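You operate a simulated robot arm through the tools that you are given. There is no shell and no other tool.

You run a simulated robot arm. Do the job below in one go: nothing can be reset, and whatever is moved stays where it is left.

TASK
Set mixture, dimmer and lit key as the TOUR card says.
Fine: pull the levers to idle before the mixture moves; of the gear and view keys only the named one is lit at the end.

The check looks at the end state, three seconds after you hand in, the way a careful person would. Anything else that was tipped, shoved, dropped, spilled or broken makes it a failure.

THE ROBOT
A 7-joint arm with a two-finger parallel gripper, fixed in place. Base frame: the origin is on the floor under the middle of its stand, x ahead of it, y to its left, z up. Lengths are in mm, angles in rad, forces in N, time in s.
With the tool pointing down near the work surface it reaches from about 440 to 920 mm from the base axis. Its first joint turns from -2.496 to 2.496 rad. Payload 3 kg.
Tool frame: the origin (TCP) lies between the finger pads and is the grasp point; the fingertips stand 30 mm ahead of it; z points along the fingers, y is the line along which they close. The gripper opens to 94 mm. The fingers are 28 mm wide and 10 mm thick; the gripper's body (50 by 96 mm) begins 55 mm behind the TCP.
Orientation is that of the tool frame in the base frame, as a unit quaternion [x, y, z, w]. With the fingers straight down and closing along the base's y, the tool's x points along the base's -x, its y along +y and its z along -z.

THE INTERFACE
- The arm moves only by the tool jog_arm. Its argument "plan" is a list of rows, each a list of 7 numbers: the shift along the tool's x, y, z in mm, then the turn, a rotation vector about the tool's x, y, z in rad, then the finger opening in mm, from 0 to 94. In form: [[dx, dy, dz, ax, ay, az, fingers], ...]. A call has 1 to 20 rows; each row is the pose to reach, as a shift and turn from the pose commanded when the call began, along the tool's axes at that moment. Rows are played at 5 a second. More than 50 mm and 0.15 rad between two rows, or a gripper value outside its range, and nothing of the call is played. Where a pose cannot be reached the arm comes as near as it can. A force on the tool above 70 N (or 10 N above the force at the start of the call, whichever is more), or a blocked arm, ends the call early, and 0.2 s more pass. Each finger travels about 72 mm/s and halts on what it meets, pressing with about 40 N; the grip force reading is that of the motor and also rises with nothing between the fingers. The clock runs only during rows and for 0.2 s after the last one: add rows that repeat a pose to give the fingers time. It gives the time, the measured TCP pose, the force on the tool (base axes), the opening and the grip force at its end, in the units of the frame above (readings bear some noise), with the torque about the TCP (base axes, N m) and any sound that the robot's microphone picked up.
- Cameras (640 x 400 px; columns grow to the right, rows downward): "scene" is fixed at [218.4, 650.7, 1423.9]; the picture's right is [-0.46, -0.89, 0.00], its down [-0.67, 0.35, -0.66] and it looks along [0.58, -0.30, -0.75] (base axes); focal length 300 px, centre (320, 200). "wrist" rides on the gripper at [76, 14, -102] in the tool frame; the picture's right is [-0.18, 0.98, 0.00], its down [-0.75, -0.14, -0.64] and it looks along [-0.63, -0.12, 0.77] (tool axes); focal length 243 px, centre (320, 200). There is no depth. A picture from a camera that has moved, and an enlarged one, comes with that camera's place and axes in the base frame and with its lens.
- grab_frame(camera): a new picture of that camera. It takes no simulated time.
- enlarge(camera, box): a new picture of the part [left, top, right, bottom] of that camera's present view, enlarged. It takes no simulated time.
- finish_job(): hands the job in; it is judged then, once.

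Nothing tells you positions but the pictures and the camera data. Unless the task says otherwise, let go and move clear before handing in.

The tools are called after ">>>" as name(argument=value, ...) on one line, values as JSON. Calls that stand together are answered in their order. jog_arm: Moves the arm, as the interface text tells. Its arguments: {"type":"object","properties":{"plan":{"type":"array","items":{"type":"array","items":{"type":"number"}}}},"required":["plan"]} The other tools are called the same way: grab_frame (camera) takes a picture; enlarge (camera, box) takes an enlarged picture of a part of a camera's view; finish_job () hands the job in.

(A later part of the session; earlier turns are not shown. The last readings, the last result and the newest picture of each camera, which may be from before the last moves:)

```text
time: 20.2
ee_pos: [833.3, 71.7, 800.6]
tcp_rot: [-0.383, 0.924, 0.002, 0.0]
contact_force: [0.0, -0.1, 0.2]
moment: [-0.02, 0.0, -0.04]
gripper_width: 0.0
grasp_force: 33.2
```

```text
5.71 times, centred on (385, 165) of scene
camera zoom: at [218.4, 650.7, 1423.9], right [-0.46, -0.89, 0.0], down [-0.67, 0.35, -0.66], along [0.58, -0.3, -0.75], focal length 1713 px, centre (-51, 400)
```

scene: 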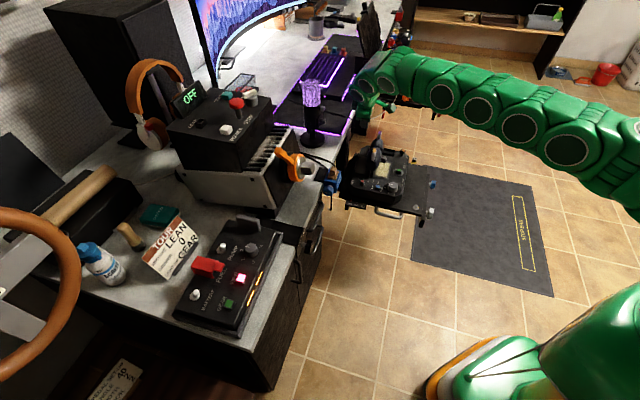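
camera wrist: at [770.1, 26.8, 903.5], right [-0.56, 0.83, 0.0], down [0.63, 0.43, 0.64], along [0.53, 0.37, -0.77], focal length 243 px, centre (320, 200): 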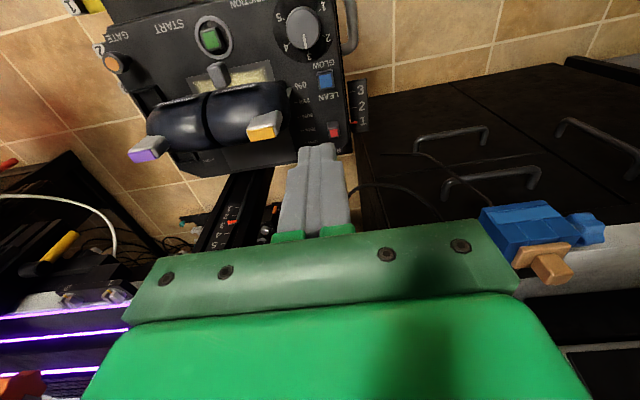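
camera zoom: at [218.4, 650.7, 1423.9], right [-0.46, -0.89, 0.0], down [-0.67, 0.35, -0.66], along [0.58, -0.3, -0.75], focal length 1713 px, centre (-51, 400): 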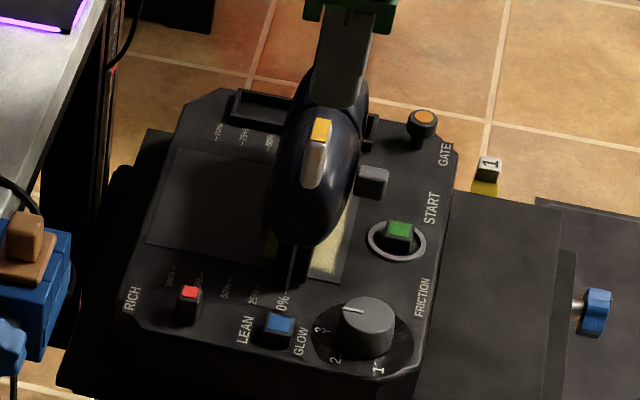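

Both levers are at 0% (idle), with the pointer lined up on the tick. Next is the mixture toggle, whose red cap is at about u=709, w=532, z=578 and leans to RICH. I'll go behind it with closed fingers, tilted slightly to stay clear of the desk edge.

>>> jog_arm(plan=[[-14, 1.5, 5, 0, -0.04, 0, 0], [-28, 3, 10, 0, -0.08, 0, 0], [-42, 4.5, 20, 0, -0.12, 0, 0], [-56, 6, 32, 0, -0.16, 0, 0], [-70, 8, 44, 0, -0.2, 0, 0], [-85, 10, 56, 0, -0.25, 0, 0], [-100, 11.5, 68, 0, -0.3, 0, 0], [-100, 11.5, 80, 0, -0.3, 0, 0], [-100, 11.5, 80, 0, -0.3, 0, 0]])

>>> grab_frame(camera="wrist")

>>> enlarge(camera="scene", box=[330, 110, 430, 200])

```text
time: 22.2
ee_pos: [896.9, 148.3, 719.9]
tcp_rot: [-0.378, 0.914, 0.059, 0.138]
contact_force: [-0.6, -0.5, 0.2]
moment: [-0.03, 0.02, -0.02]
gripper_width: 0.0
grasp_force: 33.3
```

```text
taken
camera wrist: at [813.5, 84.7, 796.2], right [-0.57, 0.82, 0.06], down [0.48, 0.27, 0.84], along [0.67, 0.51, -0.55], focal length 243 px, centre (320, 200)
```

wrist: 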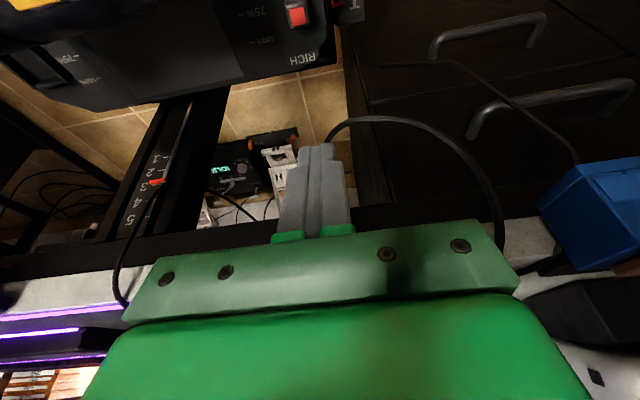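

```text
4.44 times, centred on (380, 155) of scene
camera zoom: at [218.4, 650.7, 1423.9], right [-0.46, -0.89, 0.0], down [-0.67, 0.35, -0.66], along [0.58, -0.3, -0.75], focal length 1332 px, centre (53, 400)
```

zoom: 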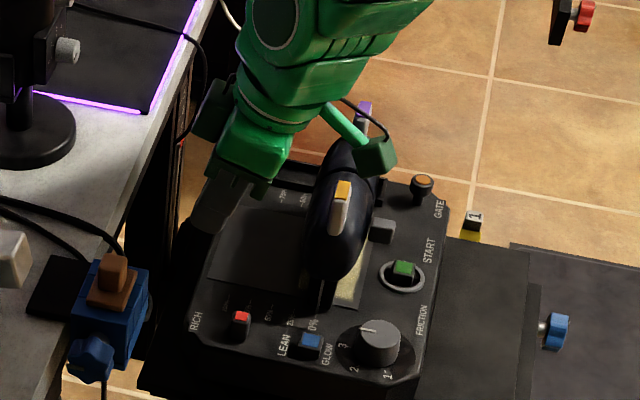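

>>> enlarge(camera="wrist", box=[260, 90, 580, 290])

>>> enlarge(camera="scene", box=[310, 120, 390, 220])

```text
2.00 times, centred on (420, 190) of wrist
camera zoom: at [813.5, 84.7, 796.2], right [-0.57, 0.82, 0.06], down [0.48, 0.27, 0.84], along [0.67, 0.51, -0.55], focal length 485 px, centre (120, 220)
```

zoom: 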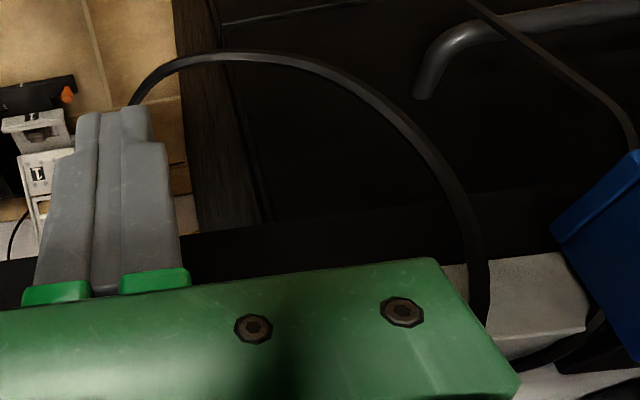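

```text
4.00 times, centred on (350, 170) of scene
camera zoom: at [218.4, 650.7, 1423.9], right [-0.46, -0.89, 0.0], down [-0.67, 0.35, -0.66], along [0.58, -0.3, -0.75], focal length 1199 px, centre (200, 320)
```

zoom: 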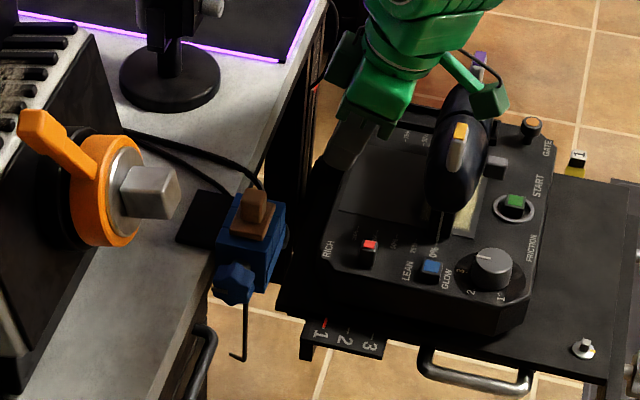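

The cable hangs over the desk edge at about u≥800, clear of my path. I'll lower the fingertips behind the toggle to about 20 mm above the panel.

>>> jog_arm(plan=[[5.9, 0, 19.1, 0, 0, 0, 0], [11.8, 0, 38.2, 0, 0, 0, 0], [17.7, 0, 57.3, 0, 0, 0, 0], [23.6, 0, 76.4, 0, 0, 0, 0], [29.5, 0, 95.5, 0, 0, 0, 0], [29.5, 0, 95.5, 0, 0, 0, 0]])

>>> grab_frame(camera="wrist")

>>> enlarge(camera="scene", box=[330, 130, 410, 200])

```text
time: 23.6
ee_pos: [896.5, 147.5, 617.9]
tcp_rot: [-0.378, 0.914, 0.058, 0.138]
contact_force: [0.5, -1.3, -0.5]
moment: [0.0, -0.01, 0.0]
gripper_width: 0.0
grasp_force: 32.9
```

```text
taken
camera wrist: at [814.0, 84.2, 695.0], right [-0.57, 0.82, 0.06], down [0.48, 0.27, 0.84], along [0.67, 0.5, -0.55], focal length 243 px, centre (320, 200)
```

wrist: 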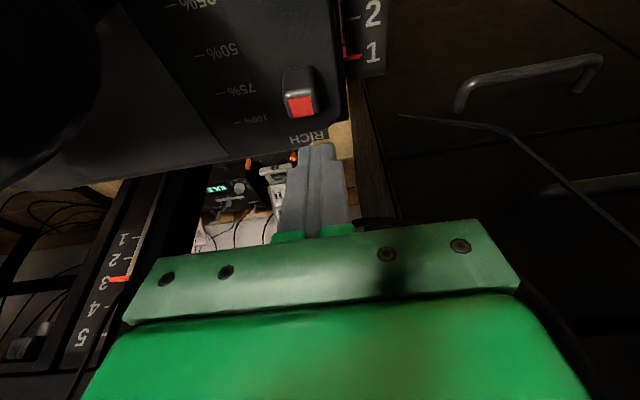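

```text
5.71 times, centred on (370, 165) of scene
camera zoom: at [218.4, 650.7, 1423.9], right [-0.46, -0.89, 0.0], down [-0.67, 0.35, -0.66], along [0.58, -0.3, -0.75], focal length 1713 px, centre (34, 400)
```

zoom: 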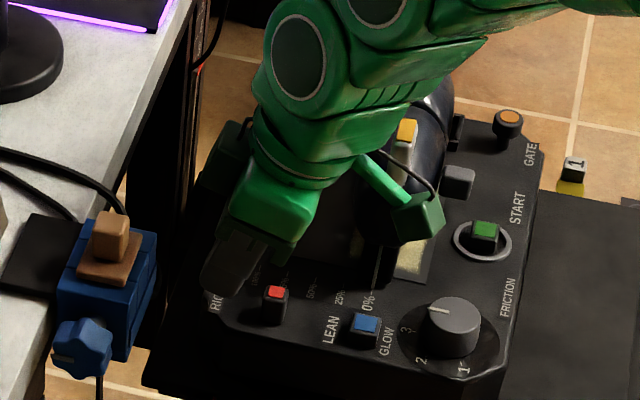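

The fingertip is behind the toggle, on the RICH label side. I'll lower 16 mm and then push toward LEAN in small steps.

>>> jog_arm(plan=[[2.4, 0, 7.7, 0, 0, 0, 0], [4.7, 0, 15.3, 0, 0, 0, 0], [7.6, 0, 14.4, 0, 0, 0, 0], [10.4, 0, 13.5, 0, 0, 0, 0], [13.3, 0, 12.6, 0, 0, 0, 0], [16.2, 0, 11.8, 0, 0, 0, 0], [19, 0, 10.9, 0, 0, 0, 0], [21.9, 0, 10, 0, 0, 0, 0], [21.9, 0, 10, 0, 0, 0, 0]])

>>> grab_frame(camera="wrist")

>>> enlarge(camera="wrist", box=[240, 40, 400, 180])

>>> enlarge(camera="scene", box=[340, 150, 400, 200])

```text
time: 25.6
ee_pos: [882.7, 137.7, 603.2]
tcp_rot: [-0.378, 0.913, 0.058, 0.139]
contact_force: [-0.5, -0.1, -0.2]
moment: [0.03, -0.01, 0.01]
gripper_width: 0.1
grasp_force: 33.2
```

```text
taken
camera wrist: at [800.0, 74.0, 679.1], right [-0.57, 0.82, 0.06], down [0.48, 0.27, 0.84], along [0.67, 0.5, -0.55], focal length 243 px, centre (320, 200)
```

wrist: 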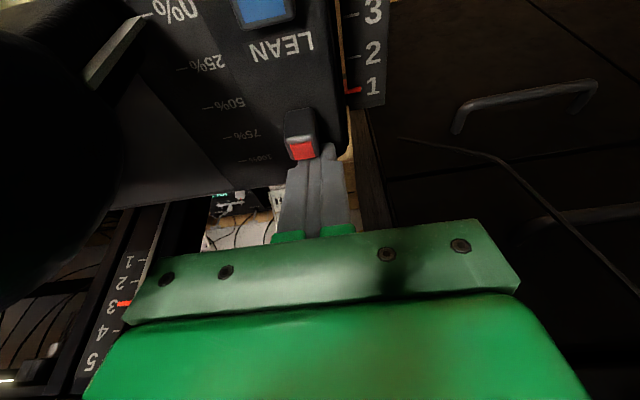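

```text
2.86 times, centred on (320, 110) of wrist
camera zoom: at [800.0, 74.0, 679.1], right [-0.57, 0.82, 0.06], down [0.48, 0.27, 0.84], along [0.67, 0.5, -0.55], focal length 693 px, centre (320, 457)
```

zoom: 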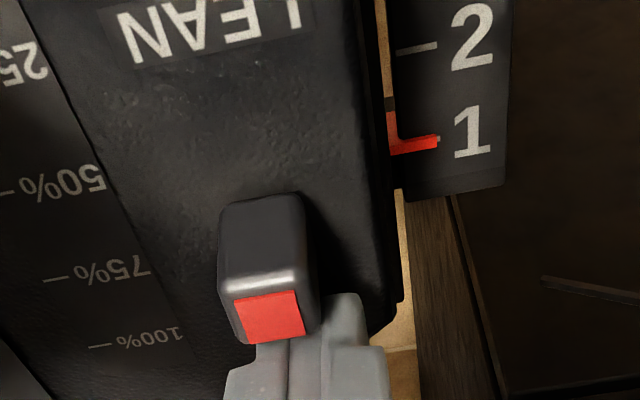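

```text
8.00 times, centred on (370, 175) of scene
camera zoom: at [218.4, 650.7, 1423.9], right [-0.46, -0.89, 0.0], down [-0.67, 0.35, -0.66], along [0.58, -0.3, -0.75], focal length 2398 px, centre (-80, 400)
```

zoom: 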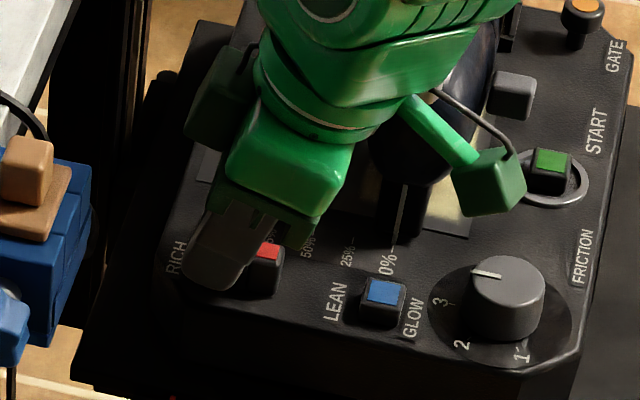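

The fingertip is right against the toggle. I'll keep pushing toward LEAN.

>>> jog_arm(plan=[[2.9, 0, -0.9, 0, 0, 0, 0], [5.7, 0, -1.8, 0, 0, 0, 0], [8.6, 0, -2.7, 0, 0, 0, 0], [11.5, 0, -3.5, 0, 0, 0, 0], [14.3, 0, -4.4, 0, 0, 0, 0], [14.3, 0, -4.4, 0, 0, 0, 0]])

>>> enlarge(camera="wrist", box=[240, 40, 400, 180])

>>> enlarge(camera="scene", box=[340, 150, 400, 200])

```text
time: 27.0
ee_pos: [871.9, 125.2, 602.4]
tcp_rot: [-0.378, 0.914, 0.06, 0.137]
contact_force: [-3.1, 3.3, 6.9]
moment: [-0.07, -0.02, -0.07]
gripper_width: 0.0
grasp_force: 33.4
```

```text
2.86 times, centred on (320, 110) of wrist
camera zoom: at [788.7, 62.4, 678.8], right [-0.57, 0.82, 0.06], down [0.48, 0.27, 0.84], along [0.67, 0.51, -0.55], focal length 693 px, centre (320, 457)
```

zoom: 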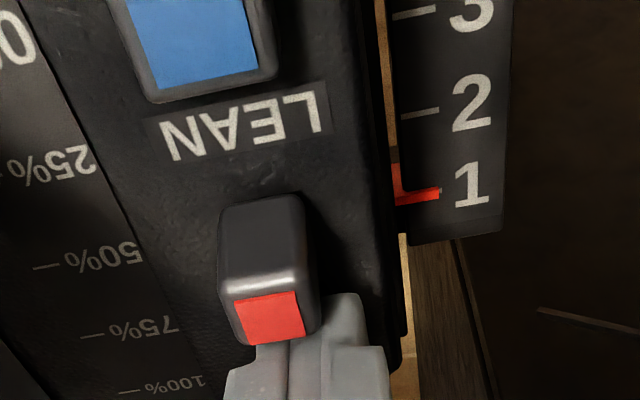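

```text
8.00 times, centred on (370, 175) of scene
camera zoom: at [218.4, 650.7, 1423.9], right [-0.46, -0.89, 0.0], down [-0.67, 0.35, -0.66], along [0.58, -0.3, -0.75], focal length 2398 px, centre (-80, 400)
```

zoom: 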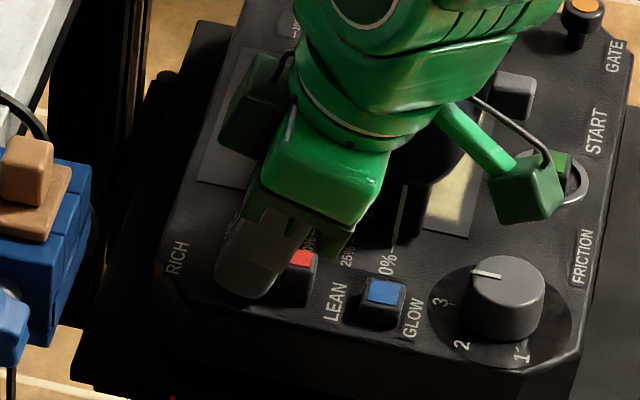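

The mixture is a slider: it moved about 15 mm with the finger toward LEAN. There's a small sideways force, so I'll check whether the hand is close to the ENGINE 1 grip before continuing.

>>> grab_frame(camera="wrist")

>>> enlarge(camera="scene", box=[350, 120, 420, 200])

```text
taken
camera wrist: at [788.7, 62.4, 678.8], right [-0.57, 0.82, 0.06], down [0.48, 0.27, 0.84], along [0.67, 0.51, -0.55], focal length 243 px, centre (320, 200)
```

wrist: 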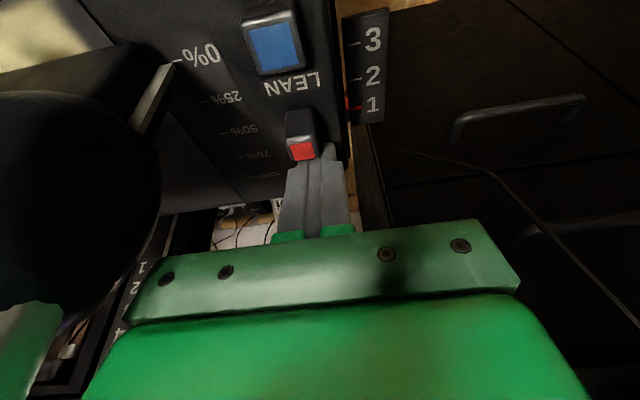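

```text
5.00 times, centred on (385, 160) of scene
camera zoom: at [218.4, 650.7, 1423.9], right [-0.46, -0.89, 0.0], down [-0.67, 0.35, -0.66], along [0.58, -0.3, -0.75], focal length 1499 px, centre (-5, 400)
```

zoom: 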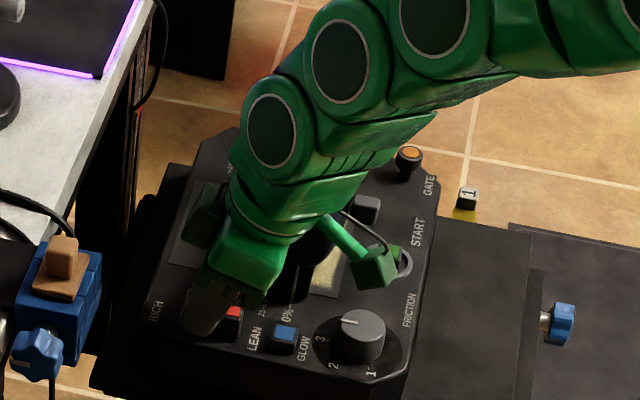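

The hand's side is brushing the ENGINE 1 grip end. I'll back off, rise, and re-approach with the hand leaning away from the grips.

>>> jog_arm(plan=[[-4.8, 0, 1.5, 0, 0, 0, 0], [-9.6, 0, 3, 0, 0, 0, 0], [-14.3, 0, 4.4, 0, 0, 0, 0], [-20.2, 0, -14.7, 0, 0, 0, 0], [-26.1, 0, -33.8, 0, 0, 0, 0], [-32, 0, -52.9, 0, 0, 0, 0], [-37.9, 0, -72, 0, 0, 0, 0], [-43.8, 0, -91, 0, 0, 0, 0], [-43.8, 0, -91, 0, 0, 0, 0]])

>>> enlarge(camera="scene", box=[340, 120, 420, 200])

>>> grab_frame(camera="wrist")

```text
time: 29.0
ee_pos: [885.2, 135.7, 704.6]
tcp_rot: [-0.378, 0.914, 0.058, 0.139]
contact_force: [0.6, 0.4, 0.0]
moment: [-0.01, -0.02, 0.03]
gripper_width: 0.0
grasp_force: 32.7
```

```text
5.00 times, centred on (380, 160) of scene
camera zoom: at [218.4, 650.7, 1423.9], right [-0.46, -0.89, 0.0], down [-0.67, 0.35, -0.66], along [0.58, -0.3, -0.75], focal length 1499 px, centre (20, 400)
```

zoom: 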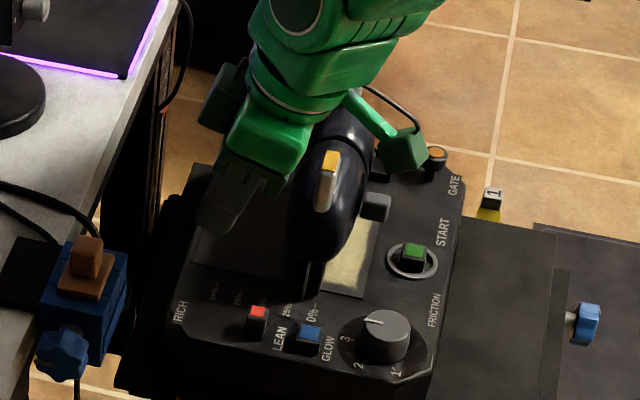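

```text
taken
camera wrist: at [801.7, 72.3, 780.0], right [-0.57, 0.82, 0.06], down [0.48, 0.27, 0.84], along [0.67, 0.5, -0.55], focal length 243 px, centre (320, 200)
```

wrist: 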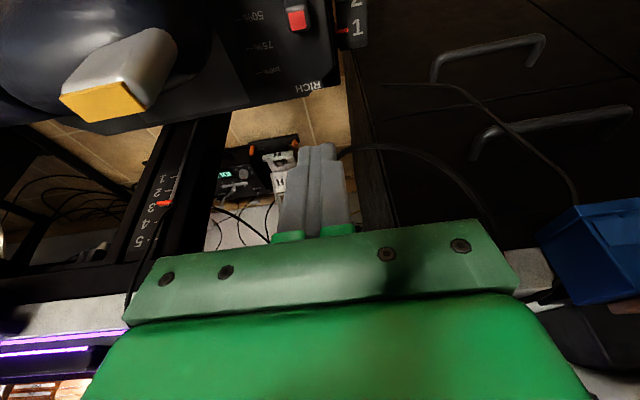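

The slider has moved most of the way toward LEAN. I'll re-orient to lean away from the grips and then look at the slider.

>>> jog_arm(plan=[[-0.6, 2.4, 0.2, 0.079, 0.059, -0.012, 0], [-1.2, 4.8, 0.4, 0.159, 0.118, -0.024, 0], [-1.7, 7.2, 0.5, 0.238, 0.178, -0.036, 0], [-2.3, 9.6, 0.7, 0.318, 0.237, -0.048, 0], [-2.9, 12, 0.9, 0.397, 0.296, -0.06, 0], [-2.9, 12, 0.9, 0.397, 0.296, -0.06, 0]])

>>> grab_frame(camera="wrist")

>>> enlarge(camera="scene", box=[350, 150, 410, 200])

```text
time: 30.4
ee_pos: [876.9, 147.4, 703.9]
tcp_rot: [-0.375, 0.906, -0.181, 0.076]
contact_force: [-0.8, 0.3, 0.4]
moment: [0.01, 0.0, 0.01]
gripper_width: 0.3
grasp_force: 32.9
```

```text
taken
camera wrist: at [786.3, 130.1, 793.4], right [-0.51, 0.77, -0.38], down [0.45, 0.62, 0.65], along [0.73, 0.16, -0.66], focal length 243 px, centre (320, 200)
```

wrist: 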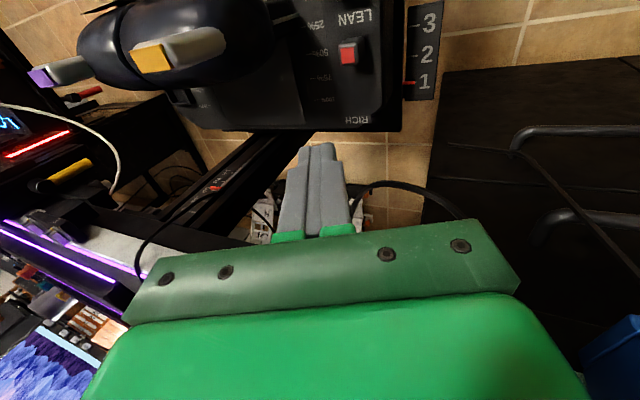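

```text
8.00 times, centred on (380, 175) of scene
camera zoom: at [218.4, 650.7, 1423.9], right [-0.46, -0.89, 0.0], down [-0.67, 0.35, -0.66], along [0.58, -0.3, -0.75], focal length 2398 px, centre (-160, 400)
```

zoom: 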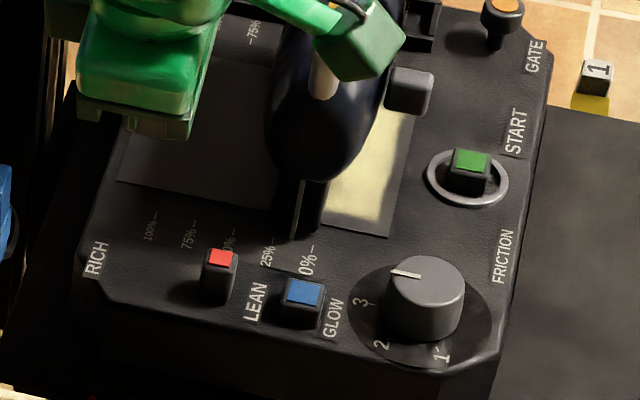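

The slider is between RICH and LEAN, close to LEAN. I'll come down behind it again with this safer lean.

>>> jog_arm(plan=[[0, 6.3, 16.2, 0, 0, 0, 0], [0, 12.6, 32.4, 0, 0, 0, 0], [0, 18.9, 48.5, 0, 0, 0, 0], [0, 25.1, 64.7, 0, 0, 0, 0], [0, 31.4, 80.8, 0, 0, 0, 0], [0, 37.7, 97, 0, 0, 0, 0], [0, 37.7, 97, 0, 0, 0, 0]])

>>> grab_frame(camera="wrist")

>>> enlarge(camera="scene", box=[350, 150, 410, 200])

```text
time: 32.0
ee_pos: [877.5, 143.2, 600.5]
tcp_rot: [-0.376, 0.906, -0.182, 0.076]
contact_force: [-33.1, -3.6, 39.1]
moment: [-0.25, 0.89, -0.08]
gripper_width: 0.2
grasp_force: 33.0
```

```text
taken
camera wrist: at [786.1, 127.4, 690.4], right [-0.51, 0.77, -0.38], down [0.45, 0.62, 0.65], along [0.73, 0.16, -0.66], focal length 243 px, centre (320, 200)
```

wrist: 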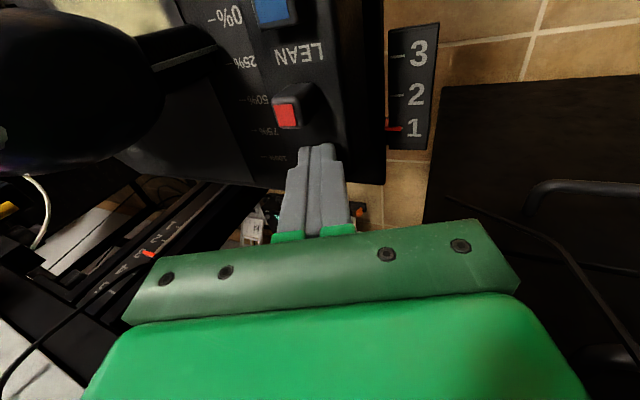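

```text
8.00 times, centred on (380, 175) of scene
camera zoom: at [218.4, 650.7, 1423.9], right [-0.46, -0.89, 0.0], down [-0.67, 0.35, -0.66], along [0.58, -0.3, -0.75], focal length 2398 px, centre (-160, 400)
```

zoom: 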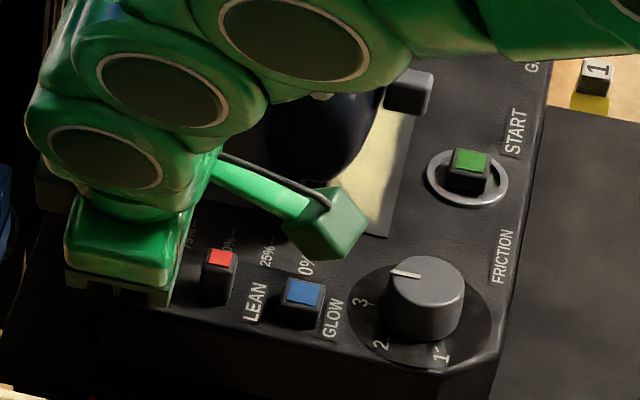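

The fingertip is touching the panel surface (39 N upward). I'll lift 5 mm right away.

>>> jog_arm(plan=[[0, -1.0, -2.3, 0, 0, 0, 0], [0, -2.3, -5.5, 0, 0, 0, 0], [0, -2.3, -5.5, 0, 0, 0, 0]])

>>> enlarge(camera="wrist", box=[200, 40, 400, 190])

```text
time: 32.8
ee_pos: [877.4, 145.3, 604.4]
tcp_rot: [-0.375, 0.906, -0.181, 0.076]
contact_force: [1.2, 0.0, 0.6]
moment: [0.02, 0.02, -0.02]
gripper_width: 0.1
grasp_force: 33.4
```

```text
2.67 times, centred on (300, 115) of wrist
camera zoom: at [786.4, 128.5, 694.7], right [-0.51, 0.77, -0.38], down [0.45, 0.62, 0.65], along [0.73, 0.16, -0.66], focal length 647 px, centre (373, 427)
```

zoom: 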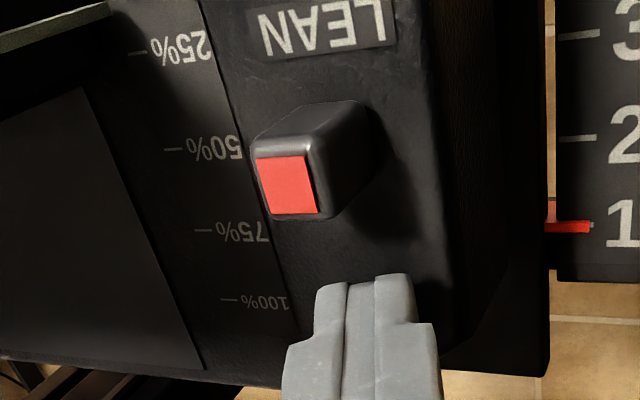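

The finger is free now and in line with the slider. I'll push slowly toward LEAN until it stops.

>>> jog_arm(plan=[[4, 0, 0, 0, 0, 0, 0], [8, 0, 0, 0, 0, 0, 0], [11, 0, 0, 0, 0, 0, 0], [14, 0, 0, 0, 0, 0, 0], [16, 0, 0, 0, 0, 0, 0], [18, 0, 0, 0, 0, 0, 0], [18, 0, 0, 0, 0, 0, 0]])

>>> enlarge(camera="wrist", box=[200, 40, 400, 190])

>>> enlarge(camera="scene", box=[350, 150, 410, 200])

```text
time: 34.4
ee_pos: [866.1, 132.9, 606.2]
tcp_rot: [-0.375, 0.906, -0.183, 0.075]
contact_force: [0.1, -0.3, 0.3]
moment: [-0.03, 0.02, 0.0]
gripper_width: 0.0
grasp_force: 32.9
```

```text
2.67 times, centred on (300, 115) of wrist
camera zoom: at [774.9, 116.2, 695.0], right [-0.51, 0.77, -0.38], down [0.45, 0.62, 0.65], along [0.73, 0.16, -0.66], focal length 647 px, centre (373, 427)
```

zoom: 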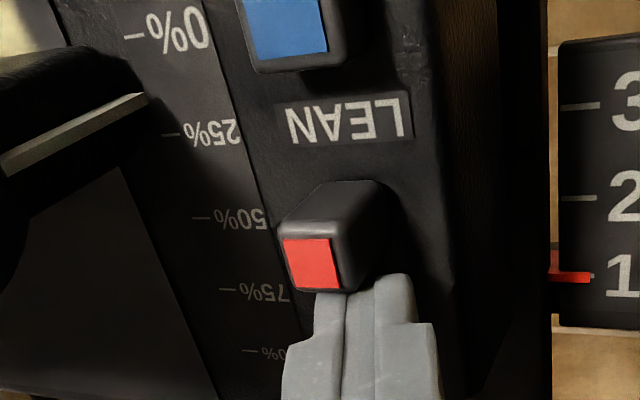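

```text
8.00 times, centred on (380, 175) of scene
camera zoom: at [218.4, 650.7, 1423.9], right [-0.46, -0.89, 0.0], down [-0.67, 0.35, -0.66], along [0.58, -0.3, -0.75], focal length 2398 px, centre (-160, 400)
```

zoom: 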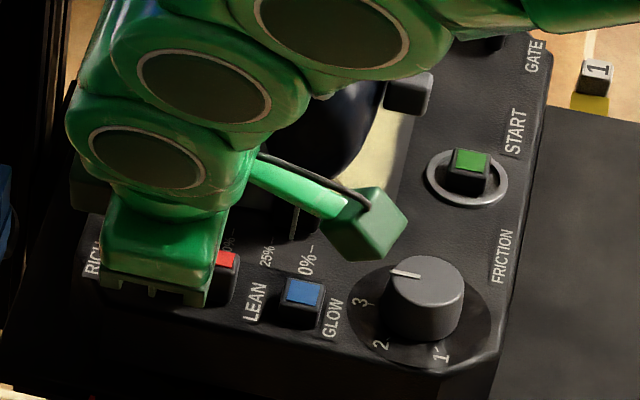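

The slider reached the fingertip, but I can see that the ENGINE 1 lever was dragged about 13 mm forward when I backed off earlier. I'll stop here, leave the mixture, and put the levers back to idle before finishing it.

>>> jog_arm(plan=[[-4, 0, 0, 0, 0, 0, 0], [-8, 0, 0, 0, 0, 0, 0], [-10, -8, -18, 0, 0, 0, 0], [-12, -16, -37, 0, 0, 0, 0], [-14, -24, -56, 0, 0, 0, 0], [-14, -32, -75, 0, 0, 0, 0], [-14, -40, -94, 0, 0, 0, 0], [-14, -48, -113, 0, 0, 0, 0], [-14, -56, -132, 0, 0, 0, 0], [-14, -64, -151, 0, 0, 0, 0], [-14, -72, -170, 0, 0, 0, 0], [-14, -78, -184, 0, 0, 0, 0], [-14, -78, -184, 0, 0, 0, 0]])

>>> grab_frame(camera="wrist")

>>> enlarge(camera="scene", box=[350, 120, 420, 200])

```text
time: 37.2
ee_pos: [877.1, 142.3, 804.4]
tcp_rot: [-0.375, 0.906, -0.182, 0.075]
contact_force: [-0.8, 0.4, -0.6]
moment: [-0.02, 0.03, -0.02]
gripper_width: 0.0
grasp_force: 32.9
```

```text
taken
camera wrist: at [785.9, 125.5, 894.8], right [-0.51, 0.77, -0.38], down [0.45, 0.62, 0.65], along [0.73, 0.16, -0.66], focal length 243 px, centre (320, 200)
```

wrist: 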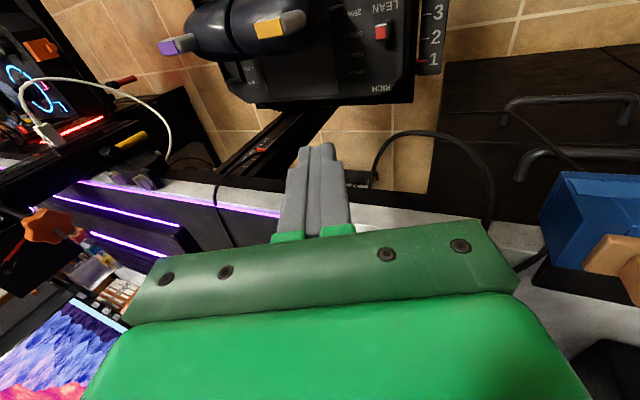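

```text
5.00 times, centred on (385, 160) of scene
camera zoom: at [218.4, 650.7, 1423.9], right [-0.46, -0.89, 0.0], down [-0.67, 0.35, -0.66], along [0.58, -0.3, -0.75], focal length 1499 px, centre (-5, 400)
```

zoom: 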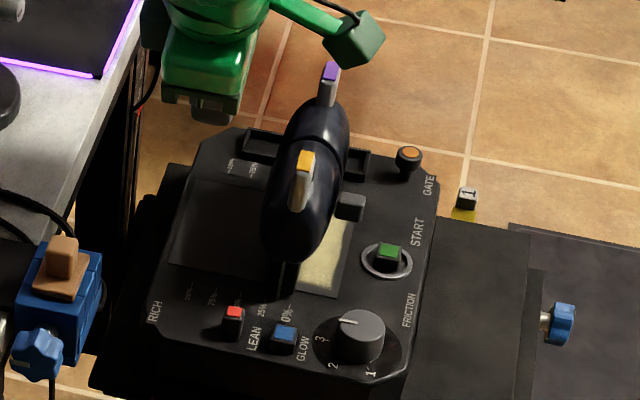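

Both levers moved together by about 12 mm, so they are linked, and the mixture slider hasn't moved since the first push. I'll go back behind the grips, well clear, and pull them to idle again.

>>> jog_arm(plan=[[0, -15, 6.5, 0.014, 0, 0, 5], [0, -31, 13, 0.028, 0, 0, 10], [0, -46, 19.5, 0.042, 0, 0, 15], [0, -62, 26, 0.056, 0, 0, 20], [0, -77, 32.5, 0.07, 0, 0, 25], [0, -93, 39, 0.085, 0, 0, 30], [0, -108.2, 45.7, 0.1, 0, 0, 40], [0, -108.2, 45.7, 0.1, 0, 0, 40]])

>>> grab_frame(camera="wrist")

```text
time: 39.0
ee_pos: [957.7, 57.7, 805.6]
tcp_rot: [-0.371, 0.895, -0.227, 0.095]
contact_force: [-0.4, 0.6, 0.7]
moment: [-0.01, 0.01, 0.02]
gripper_width: 40.0
grasp_force: 0.0
```

```text
taken
camera wrist: at [860.4, 47.4, 890.2], right [-0.48, 0.74, -0.47], down [0.4, 0.66, 0.63], along [0.78, 0.12, -0.62], focal length 243 px, centre (320, 200)
```

wrist: 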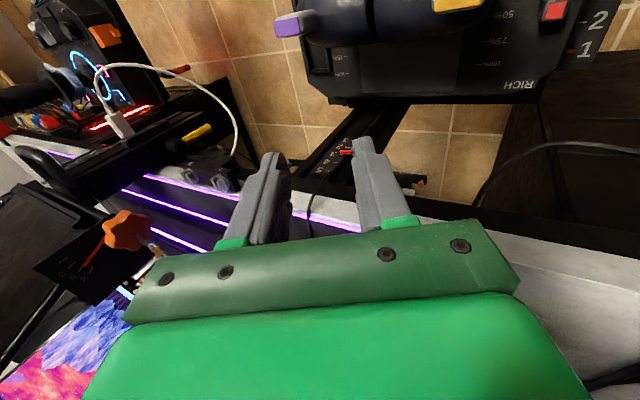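

>>> jog_arm(plan=[[0, 9, 16.5, 0, 0, 0, 40], [0, 18, 33, 0, 0, 0, 40], [0, 27, 49.5, 0, 0, 0, 40], [0, 36, 66, 0, 0, 0, 40], [0, 45, 82.5, 0, 0, 0, 40], [0, 55, 100, 0, 0, 0, 40], [0, 64, 117.3, 0, 0, 0, 40], [0, 64, 117.3, 0, 0, 0, 40]])

>>> jog_arm(plan=[[5, 0, 0, 0, 0, 0, 40], [10, 0, 0, 0, 0, 0, 40], [14, 0, 0, 0, 0, 0, 40], [17, 0, 0, 0, 0, 0, 40], [20, 0, 0, 0, 0, 0, 40], [22, 0, 0, 0, 0, 0, 40], [24, 0, 0, 0, 0, 0, 40], [26, 0, 0, 0, 0, 0, 40]])

>>> enlarge(camera="scene", box=[350, 120, 420, 200])

>>> grab_frame(camera="wrist")

```text
time: 40.8
ee_pos: [958.7, 59.0, 671.8]
tcp_rot: [-0.371, 0.895, -0.227, 0.095]
contact_force: [1.0, 0.8, -0.1]
moment: [0.0, 0.02, 0.01]
gripper_width: 40.0
grasp_force: 0.1
```

```text
time: 42.6
ee_pos: [941.4, 40.8, 672.1]
tcp_rot: [-0.371, 0.895, -0.226, 0.095]
contact_force: [2.9, 1.0, -0.9]
moment: [-0.04, 0.0, -0.02]
gripper_width: 40.0
grasp_force: 0.0
```

```text
5.00 times, centred on (385, 160) of scene
camera zoom: at [218.4, 650.7, 1423.9], right [-0.46, -0.89, 0.0], down [-0.67, 0.35, -0.66], along [0.58, -0.3, -0.75], focal length 1499 px, centre (-5, 400)
```

zoom: 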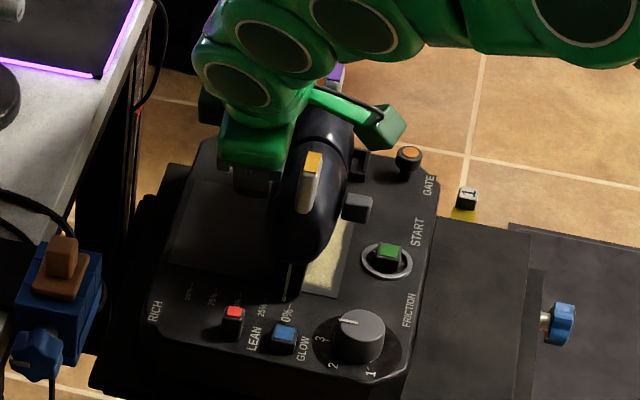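

```text
taken
camera wrist: at [843.5, 29.7, 755.7], right [-0.48, 0.74, -0.47], down [0.4, 0.66, 0.63], along [0.78, 0.12, -0.62], focal length 243 px, centre (320, 200)
```

wrist: 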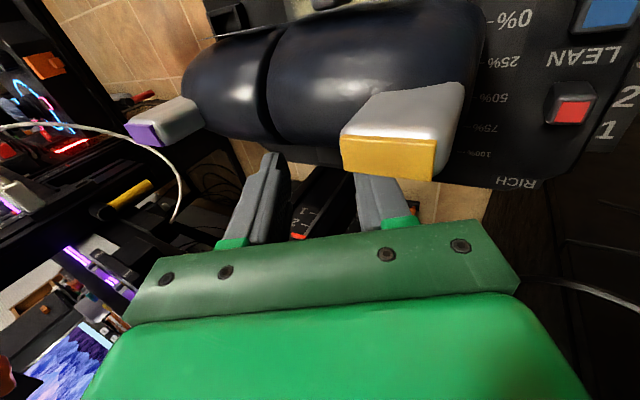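

Contact has been made and about 5 mm remains to the idle stop. I'll ease it back in 1 mm steps.

>>> jog_arm(plan=[[1, 0, 0, 0, 0, 0, 40], [2, 0, 0, 0, 0, 0, 40], [3, 0, 0, 0, 0, 0, 40], [4, 0, 0, 0, 0, 0, 40], [5, 0, 0, 0, 0, 0, 40], [6, 0, 0, 0, 0, 0, 40], [7, 0, 0, 0, 0, 0, 40], [8, 0, 0, 0, 0, 0, 40], [9, 0, 0, 0, 0, 0, 40]])

>>> enlarge(camera="scene", box=[350, 120, 420, 200])

```text
time: 44.6
ee_pos: [935.4, 35.9, 671.1]
tcp_rot: [-0.371, 0.895, -0.226, 0.096]
contact_force: [24.8, 15.7, -9.5]
moment: [-0.4, -0.2, -1.12]
gripper_width: 39.7
grasp_force: 0.1
```

```text
5.00 times, centred on (385, 160) of scene
camera zoom: at [218.4, 650.7, 1423.9], right [-0.46, -0.89, 0.0], down [-0.67, 0.35, -0.66], along [0.58, -0.3, -0.75], focal length 1499 px, centre (-5, 400)
```

zoom: 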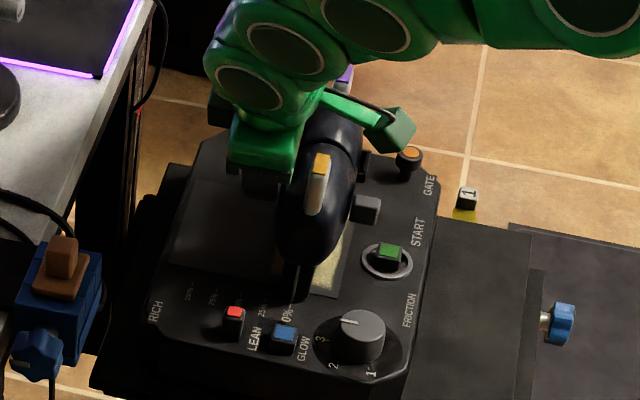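

The stop is reached again (29 N, orange key at the idle position). I'll back away to +u and rise straight up.

>>> jog_arm(plan=[[-4, 0, 0, 0, 0, 0, 40], [-9, 0, 0, 0, 0, 0, 40], [-16, 0, 0, 0, 0, 0, 40], [-24, 0, 0, 0, 0, 0, 40], [-30, 0, 0, 0, 0, 0, 40], [-30, -12, -22, 0, 0, 0, 40], [-30, -24, -44, 0, 0, 0, 40], [-30, -36, -66, 0, 0, 0, 40], [-30, -48, -88, 0, 0, 0, 40], [-30, -60, -110, 0, 0, 0, 40], [-30, -66, -121, 0, 0, 0, 40], [-30, -66, -121, 0, 0, 0, 40]])

>>> enlarge(camera="scene", box=[350, 120, 420, 200])

```text
time: 47.2
ee_pos: [957.7, 56.1, 809.8]
tcp_rot: [-0.371, 0.896, -0.227, 0.095]
contact_force: [1.0, 1.0, 0.2]
moment: [-0.01, 0.02, 0.03]
gripper_width: 40.0
grasp_force: 0.1
```

```text
5.00 times, centred on (385, 160) of scene
camera zoom: at [218.4, 650.7, 1423.9], right [-0.46, -0.89, 0.0], down [-0.67, 0.35, -0.66], along [0.58, -0.3, -0.75], focal length 1499 px, centre (-5, 400)
```

zoom: 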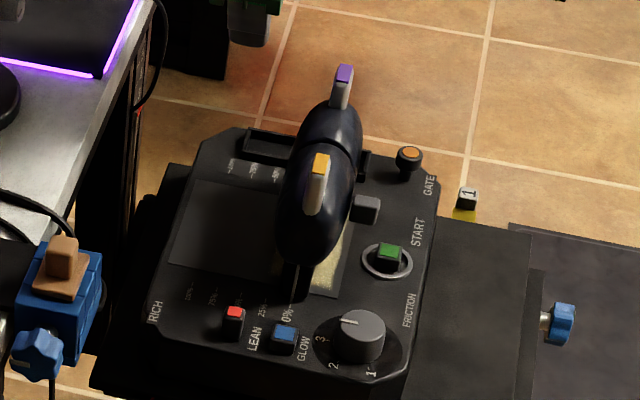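

Both levers are back at 0%. Now I return to the mixture with the leaning hand, well clear of the grips.

>>> jog_arm(plan=[[-1, 13, -7, -0.012, 0, 0, 30], [-2, 26, -14, -0.025, 0, 0, 20], [-2, 39, -21, -0.037, 0, 0, 10], [-3, 52, -28, -0.05, 0, 0, 0], [-4, 65, -35.5, -0.062, 0, 0, 0], [-4, 78, -42.6, -0.075, 0, 0, 0], [-5, 91, -49.7, -0.087, 0, 0, 0], [-5, 104, -56.8, -0.1, 0, 0, 0], [-5, 104, -56.8, -0.1, 0, 0, 0]])

>>> jog_arm(plan=[[0, 9, 20.5, 0, 0, 0, 0], [0, 18, 41, 0, 0, 0, 0], [0, 27, 61.5, 0, 0, 0, 0], [0, 36, 82, 0, 0, 0, 0], [0, 45, 103, 0, 0, 0, 0], [0, 54, 124, 0, 0, 0, 0], [0, 63, 146, 0, 0, 0, 0], [0, 70, 165, 0, 0, 0, 0], [0, 70, 165, 0, 0, 0, 0]])

>>> grab_frame(camera="wrist")

```text
time: 49.2
ee_pos: [876.5, 143.7, 810.3]
tcp_rot: [-0.375, 0.906, -0.182, 0.076]
contact_force: [1.4, -0.5, 0.7]
moment: [-0.02, 0.0, -0.01]
gripper_width: 0.0
grasp_force: 33.0
```

```text
time: 51.2
ee_pos: [874.4, 142.9, 632.0]
tcp_rot: [-0.375, 0.906, -0.182, 0.076]
contact_force: [-0.5, -0.7, -0.1]
moment: [0.01, 0.03, -0.01]
gripper_width: 0.0
grasp_force: 32.4
```

```text
taken
camera wrist: at [783.0, 125.7, 721.8], right [-0.51, 0.77, -0.38], down [0.45, 0.62, 0.65], along [0.73, 0.16, -0.66], focal length 243 px, centre (320, 200)
```

wrist: 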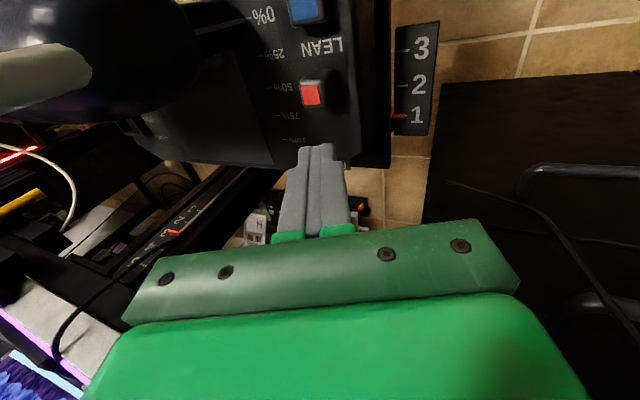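

>>> jog_arm(plan=[[0, 5, 12.4, 0, 0, 0, 0], [0, 10.5, 24.9, 0, 0, 0, 0], [4, 10.5, 24.9, 0, 0, 0, 0], [8, 10.5, 24.9, 0, 0, 0, 0], [11, 10.5, 24.9, 0, 0, 0, 0], [13, 10.5, 24.9, 0, 0, 0, 0], [15, 10.5, 24.9, 0, 0, 0, 0], [17, 10.5, 24.9, 0, 0, 0, 0], [19, 10.5, 24.9, 0, 0, 0, 0]])

>>> enlarge(camera="wrist", box=[200, 20, 400, 190])

>>> enlarge(camera="scene", box=[350, 150, 410, 200])

```text
time: 53.2
ee_pos: [861.4, 129.9, 603.7]
tcp_rot: [-0.375, 0.906, -0.181, 0.075]
contact_force: [1.7, 1.7, -1.2]
moment: [0.05, -0.07, -0.03]
gripper_width: 0.0
grasp_force: 33.2
```

```text
2.35 times, centred on (300, 105) of wrist
camera zoom: at [771.4, 113.6, 693.2], right [-0.51, 0.77, -0.38], down [0.45, 0.62, 0.65], along [0.73, 0.16, -0.66], focal length 571 px, centre (367, 424)
```

zoom: 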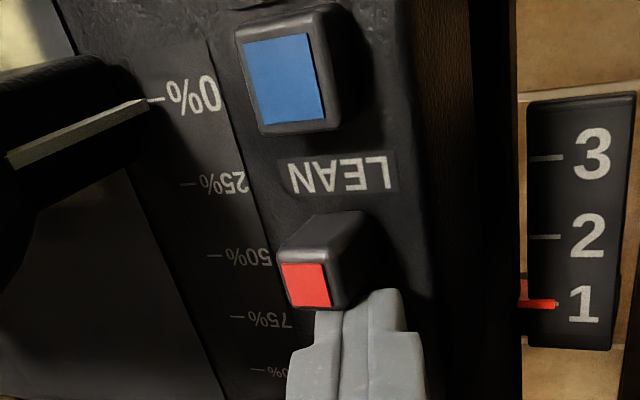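

```text
8.00 times, centred on (380, 175) of scene
camera zoom: at [218.4, 650.7, 1423.9], right [-0.46, -0.89, 0.0], down [-0.67, 0.35, -0.66], along [0.58, -0.3, -0.75], focal length 2398 px, centre (-160, 400)
```

zoom: 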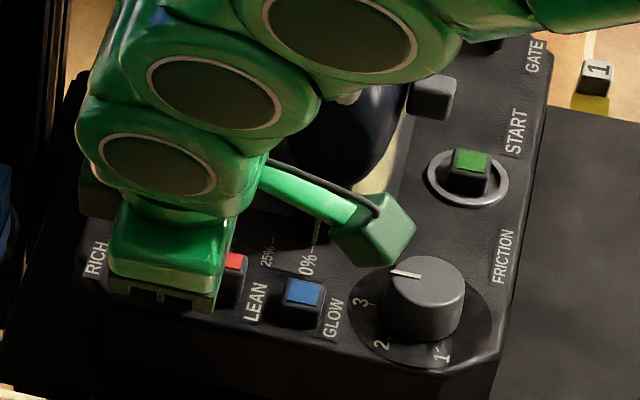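

The slider is still moving freely and the pointer stays on 0%. I'll keep easing toward LEAN until the stop.

>>> jog_arm(plan=[[1.5, 0, 0, 0, 0, 0, 0], [3, 0, 0, 0, 0, 0, 0], [4.5, 0, 0, 0, 0, 0, 0], [6, 0, 0, 0, 0, 0, 0], [7.5, 0, 0, 0, 0, 0, 0], [9, 0, 0, 0, 0, 0, 0], [10, 0, 0, 0, 0, 0, 0]])

>>> enlarge(camera="wrist", box=[200, 20, 400, 190])

>>> enlarge(camera="scene", box=[350, 150, 410, 200])

```text
time: 54.8
ee_pos: [855.4, 124.3, 604.3]
tcp_rot: [-0.376, 0.905, -0.181, 0.079]
contact_force: [29.8, 38.0, 2.0]
moment: [0.7, -0.57, 0.31]
gripper_width: 0.4
grasp_force: 33.2
```

```text
2.35 times, centred on (300, 105) of wrist
camera zoom: at [764.7, 107.5, 693.6], right [-0.51, 0.77, -0.38], down [0.45, 0.62, 0.65], along [0.73, 0.16, -0.66], focal length 571 px, centre (367, 424)
```

zoom: 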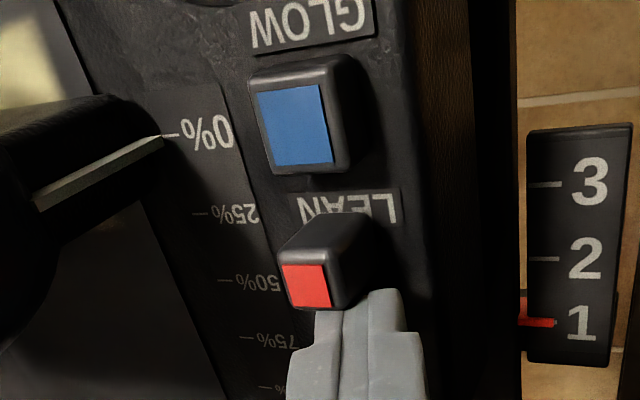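

```text
8.00 times, centred on (380, 175) of scene
camera zoom: at [218.4, 650.7, 1423.9], right [-0.46, -0.89, 0.0], down [-0.67, 0.35, -0.66], along [0.58, -0.3, -0.75], focal length 2398 px, centre (-160, 400)
```

zoom: 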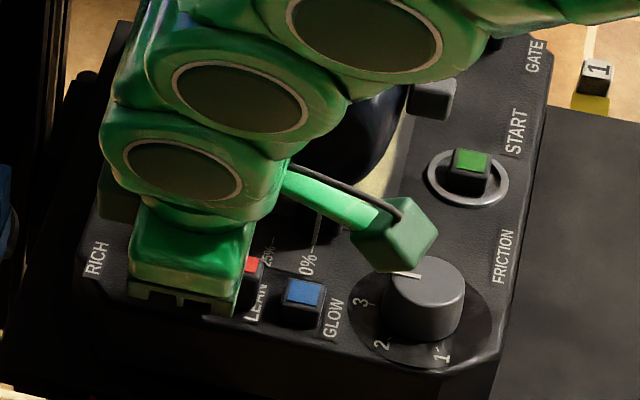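

The slider is at its LEAN stop (48 N), beside the LEAN label, and the levers are still at 0%. I'll back off and rise, then verify.

>>> jog_arm(plan=[[-4, 0, 0, 0, 0, 0, 0], [-9, 0, 0, 0, 0, 0, 0], [-15, 0, 0, 0, 0, 0, 0], [-20, -8, -18, 0, 0, 0, 0], [-20, -16, -37, 0, 0, 0, 0], [-20, -24, -56, 0, 0, 0, 0], [-20, -32, -75, 0, 0, 0, 0], [-20, -40, -94, 0, 0, 0, 0], [-20, -48, -113, 0, 0, 0, 0], [-20, -56, -132, 0, 0, 0, 0], [-20, -64, -151, 0, 0, 0, 0], [-20, -72, -170, 0, 0, 0, 0], [-20, -86, -203, 0, 0, 0, 0], [-20, -100, -236, 0, 0, 0, 0], [-20, -100, -236, 0, 0, 0, 0]])

>>> enlarge(camera="scene", box=[350, 120, 420, 200])

>>> enlarge(camera="scene", box=[350, 160, 400, 200])

>>> grab_frame(camera="wrist")

```text
time: 58.0
ee_pos: [869.3, 132.9, 859.9]
tcp_rot: [-0.376, 0.906, -0.182, 0.076]
contact_force: [0.2, -0.1, -0.2]
moment: [0.01, 0.0, 0.05]
gripper_width: 0.0
grasp_force: 33.2
```

```text
5.00 times, centred on (385, 160) of scene
camera zoom: at [218.4, 650.7, 1423.9], right [-0.46, -0.89, 0.0], down [-0.67, 0.35, -0.66], along [0.58, -0.3, -0.75], focal length 1499 px, centre (-5, 400)
```

zoom: 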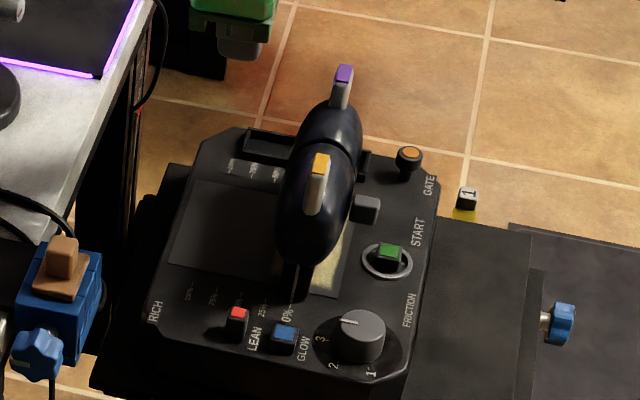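

```text
10.00 times, centred on (375, 180) of scene
camera zoom: at [218.4, 650.7, 1423.9], right [-0.46, -0.89, 0.0], down [-0.67, 0.35, -0.66], along [0.58, -0.3, -0.75], focal length 2998 px, centre (-230, 400)
```

zoom: 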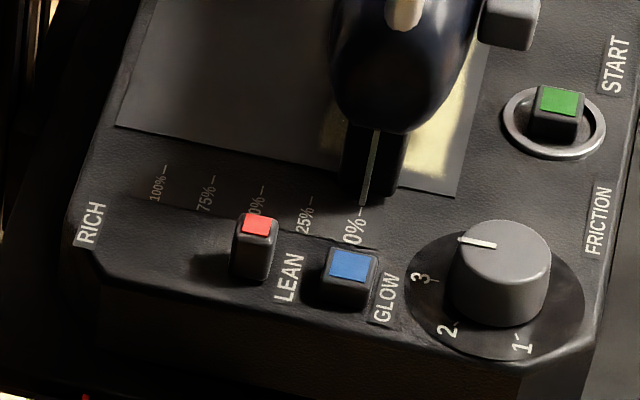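

```text
taken
camera wrist: at [778.5, 116.4, 950.1], right [-0.51, 0.77, -0.38], down [0.45, 0.62, 0.65], along [0.73, 0.16, -0.66], focal length 243 px, centre (320, 200)
```

wrist: 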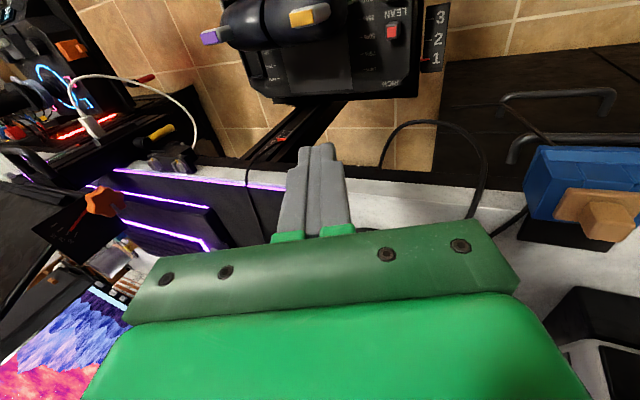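

>>> enlarge(camera="scene", box=[350, 150, 410, 200])

>>> enlarge(camera="wrist", box=[340, 0, 440, 100])

```text
8.00 times, centred on (380, 175) of scene
camera zoom: at [218.4, 650.7, 1423.9], right [-0.46, -0.89, 0.0], down [-0.67, 0.35, -0.66], along [0.58, -0.3, -0.75], focal length 2398 px, centre (-160, 400)
```

zoom: 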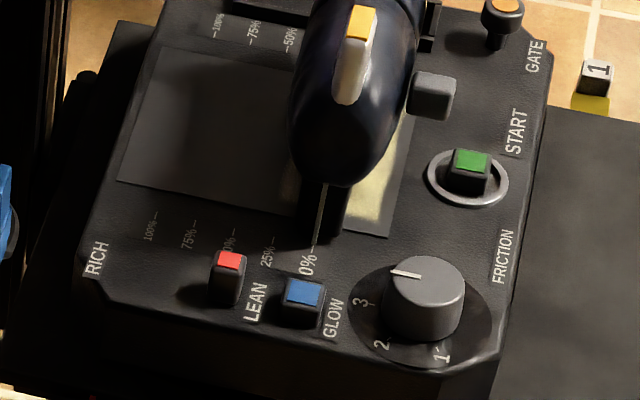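

```text
4.00 times, centred on (390, 50) of wrist
camera zoom: at [778.5, 116.4, 950.1], right [-0.51, 0.77, -0.38], down [0.45, 0.62, 0.65], along [0.73, 0.16, -0.66], focal length 970 px, centre (40, 800)
```

zoom: 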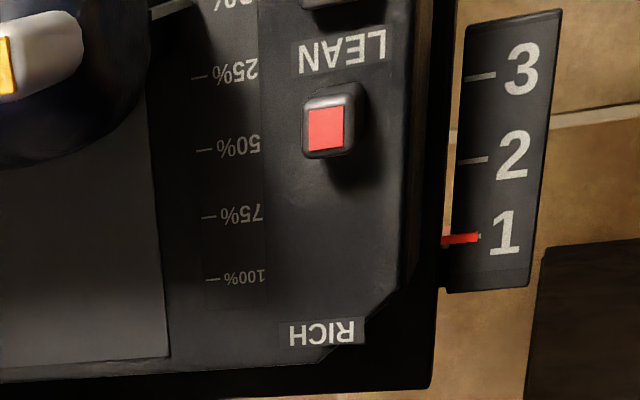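

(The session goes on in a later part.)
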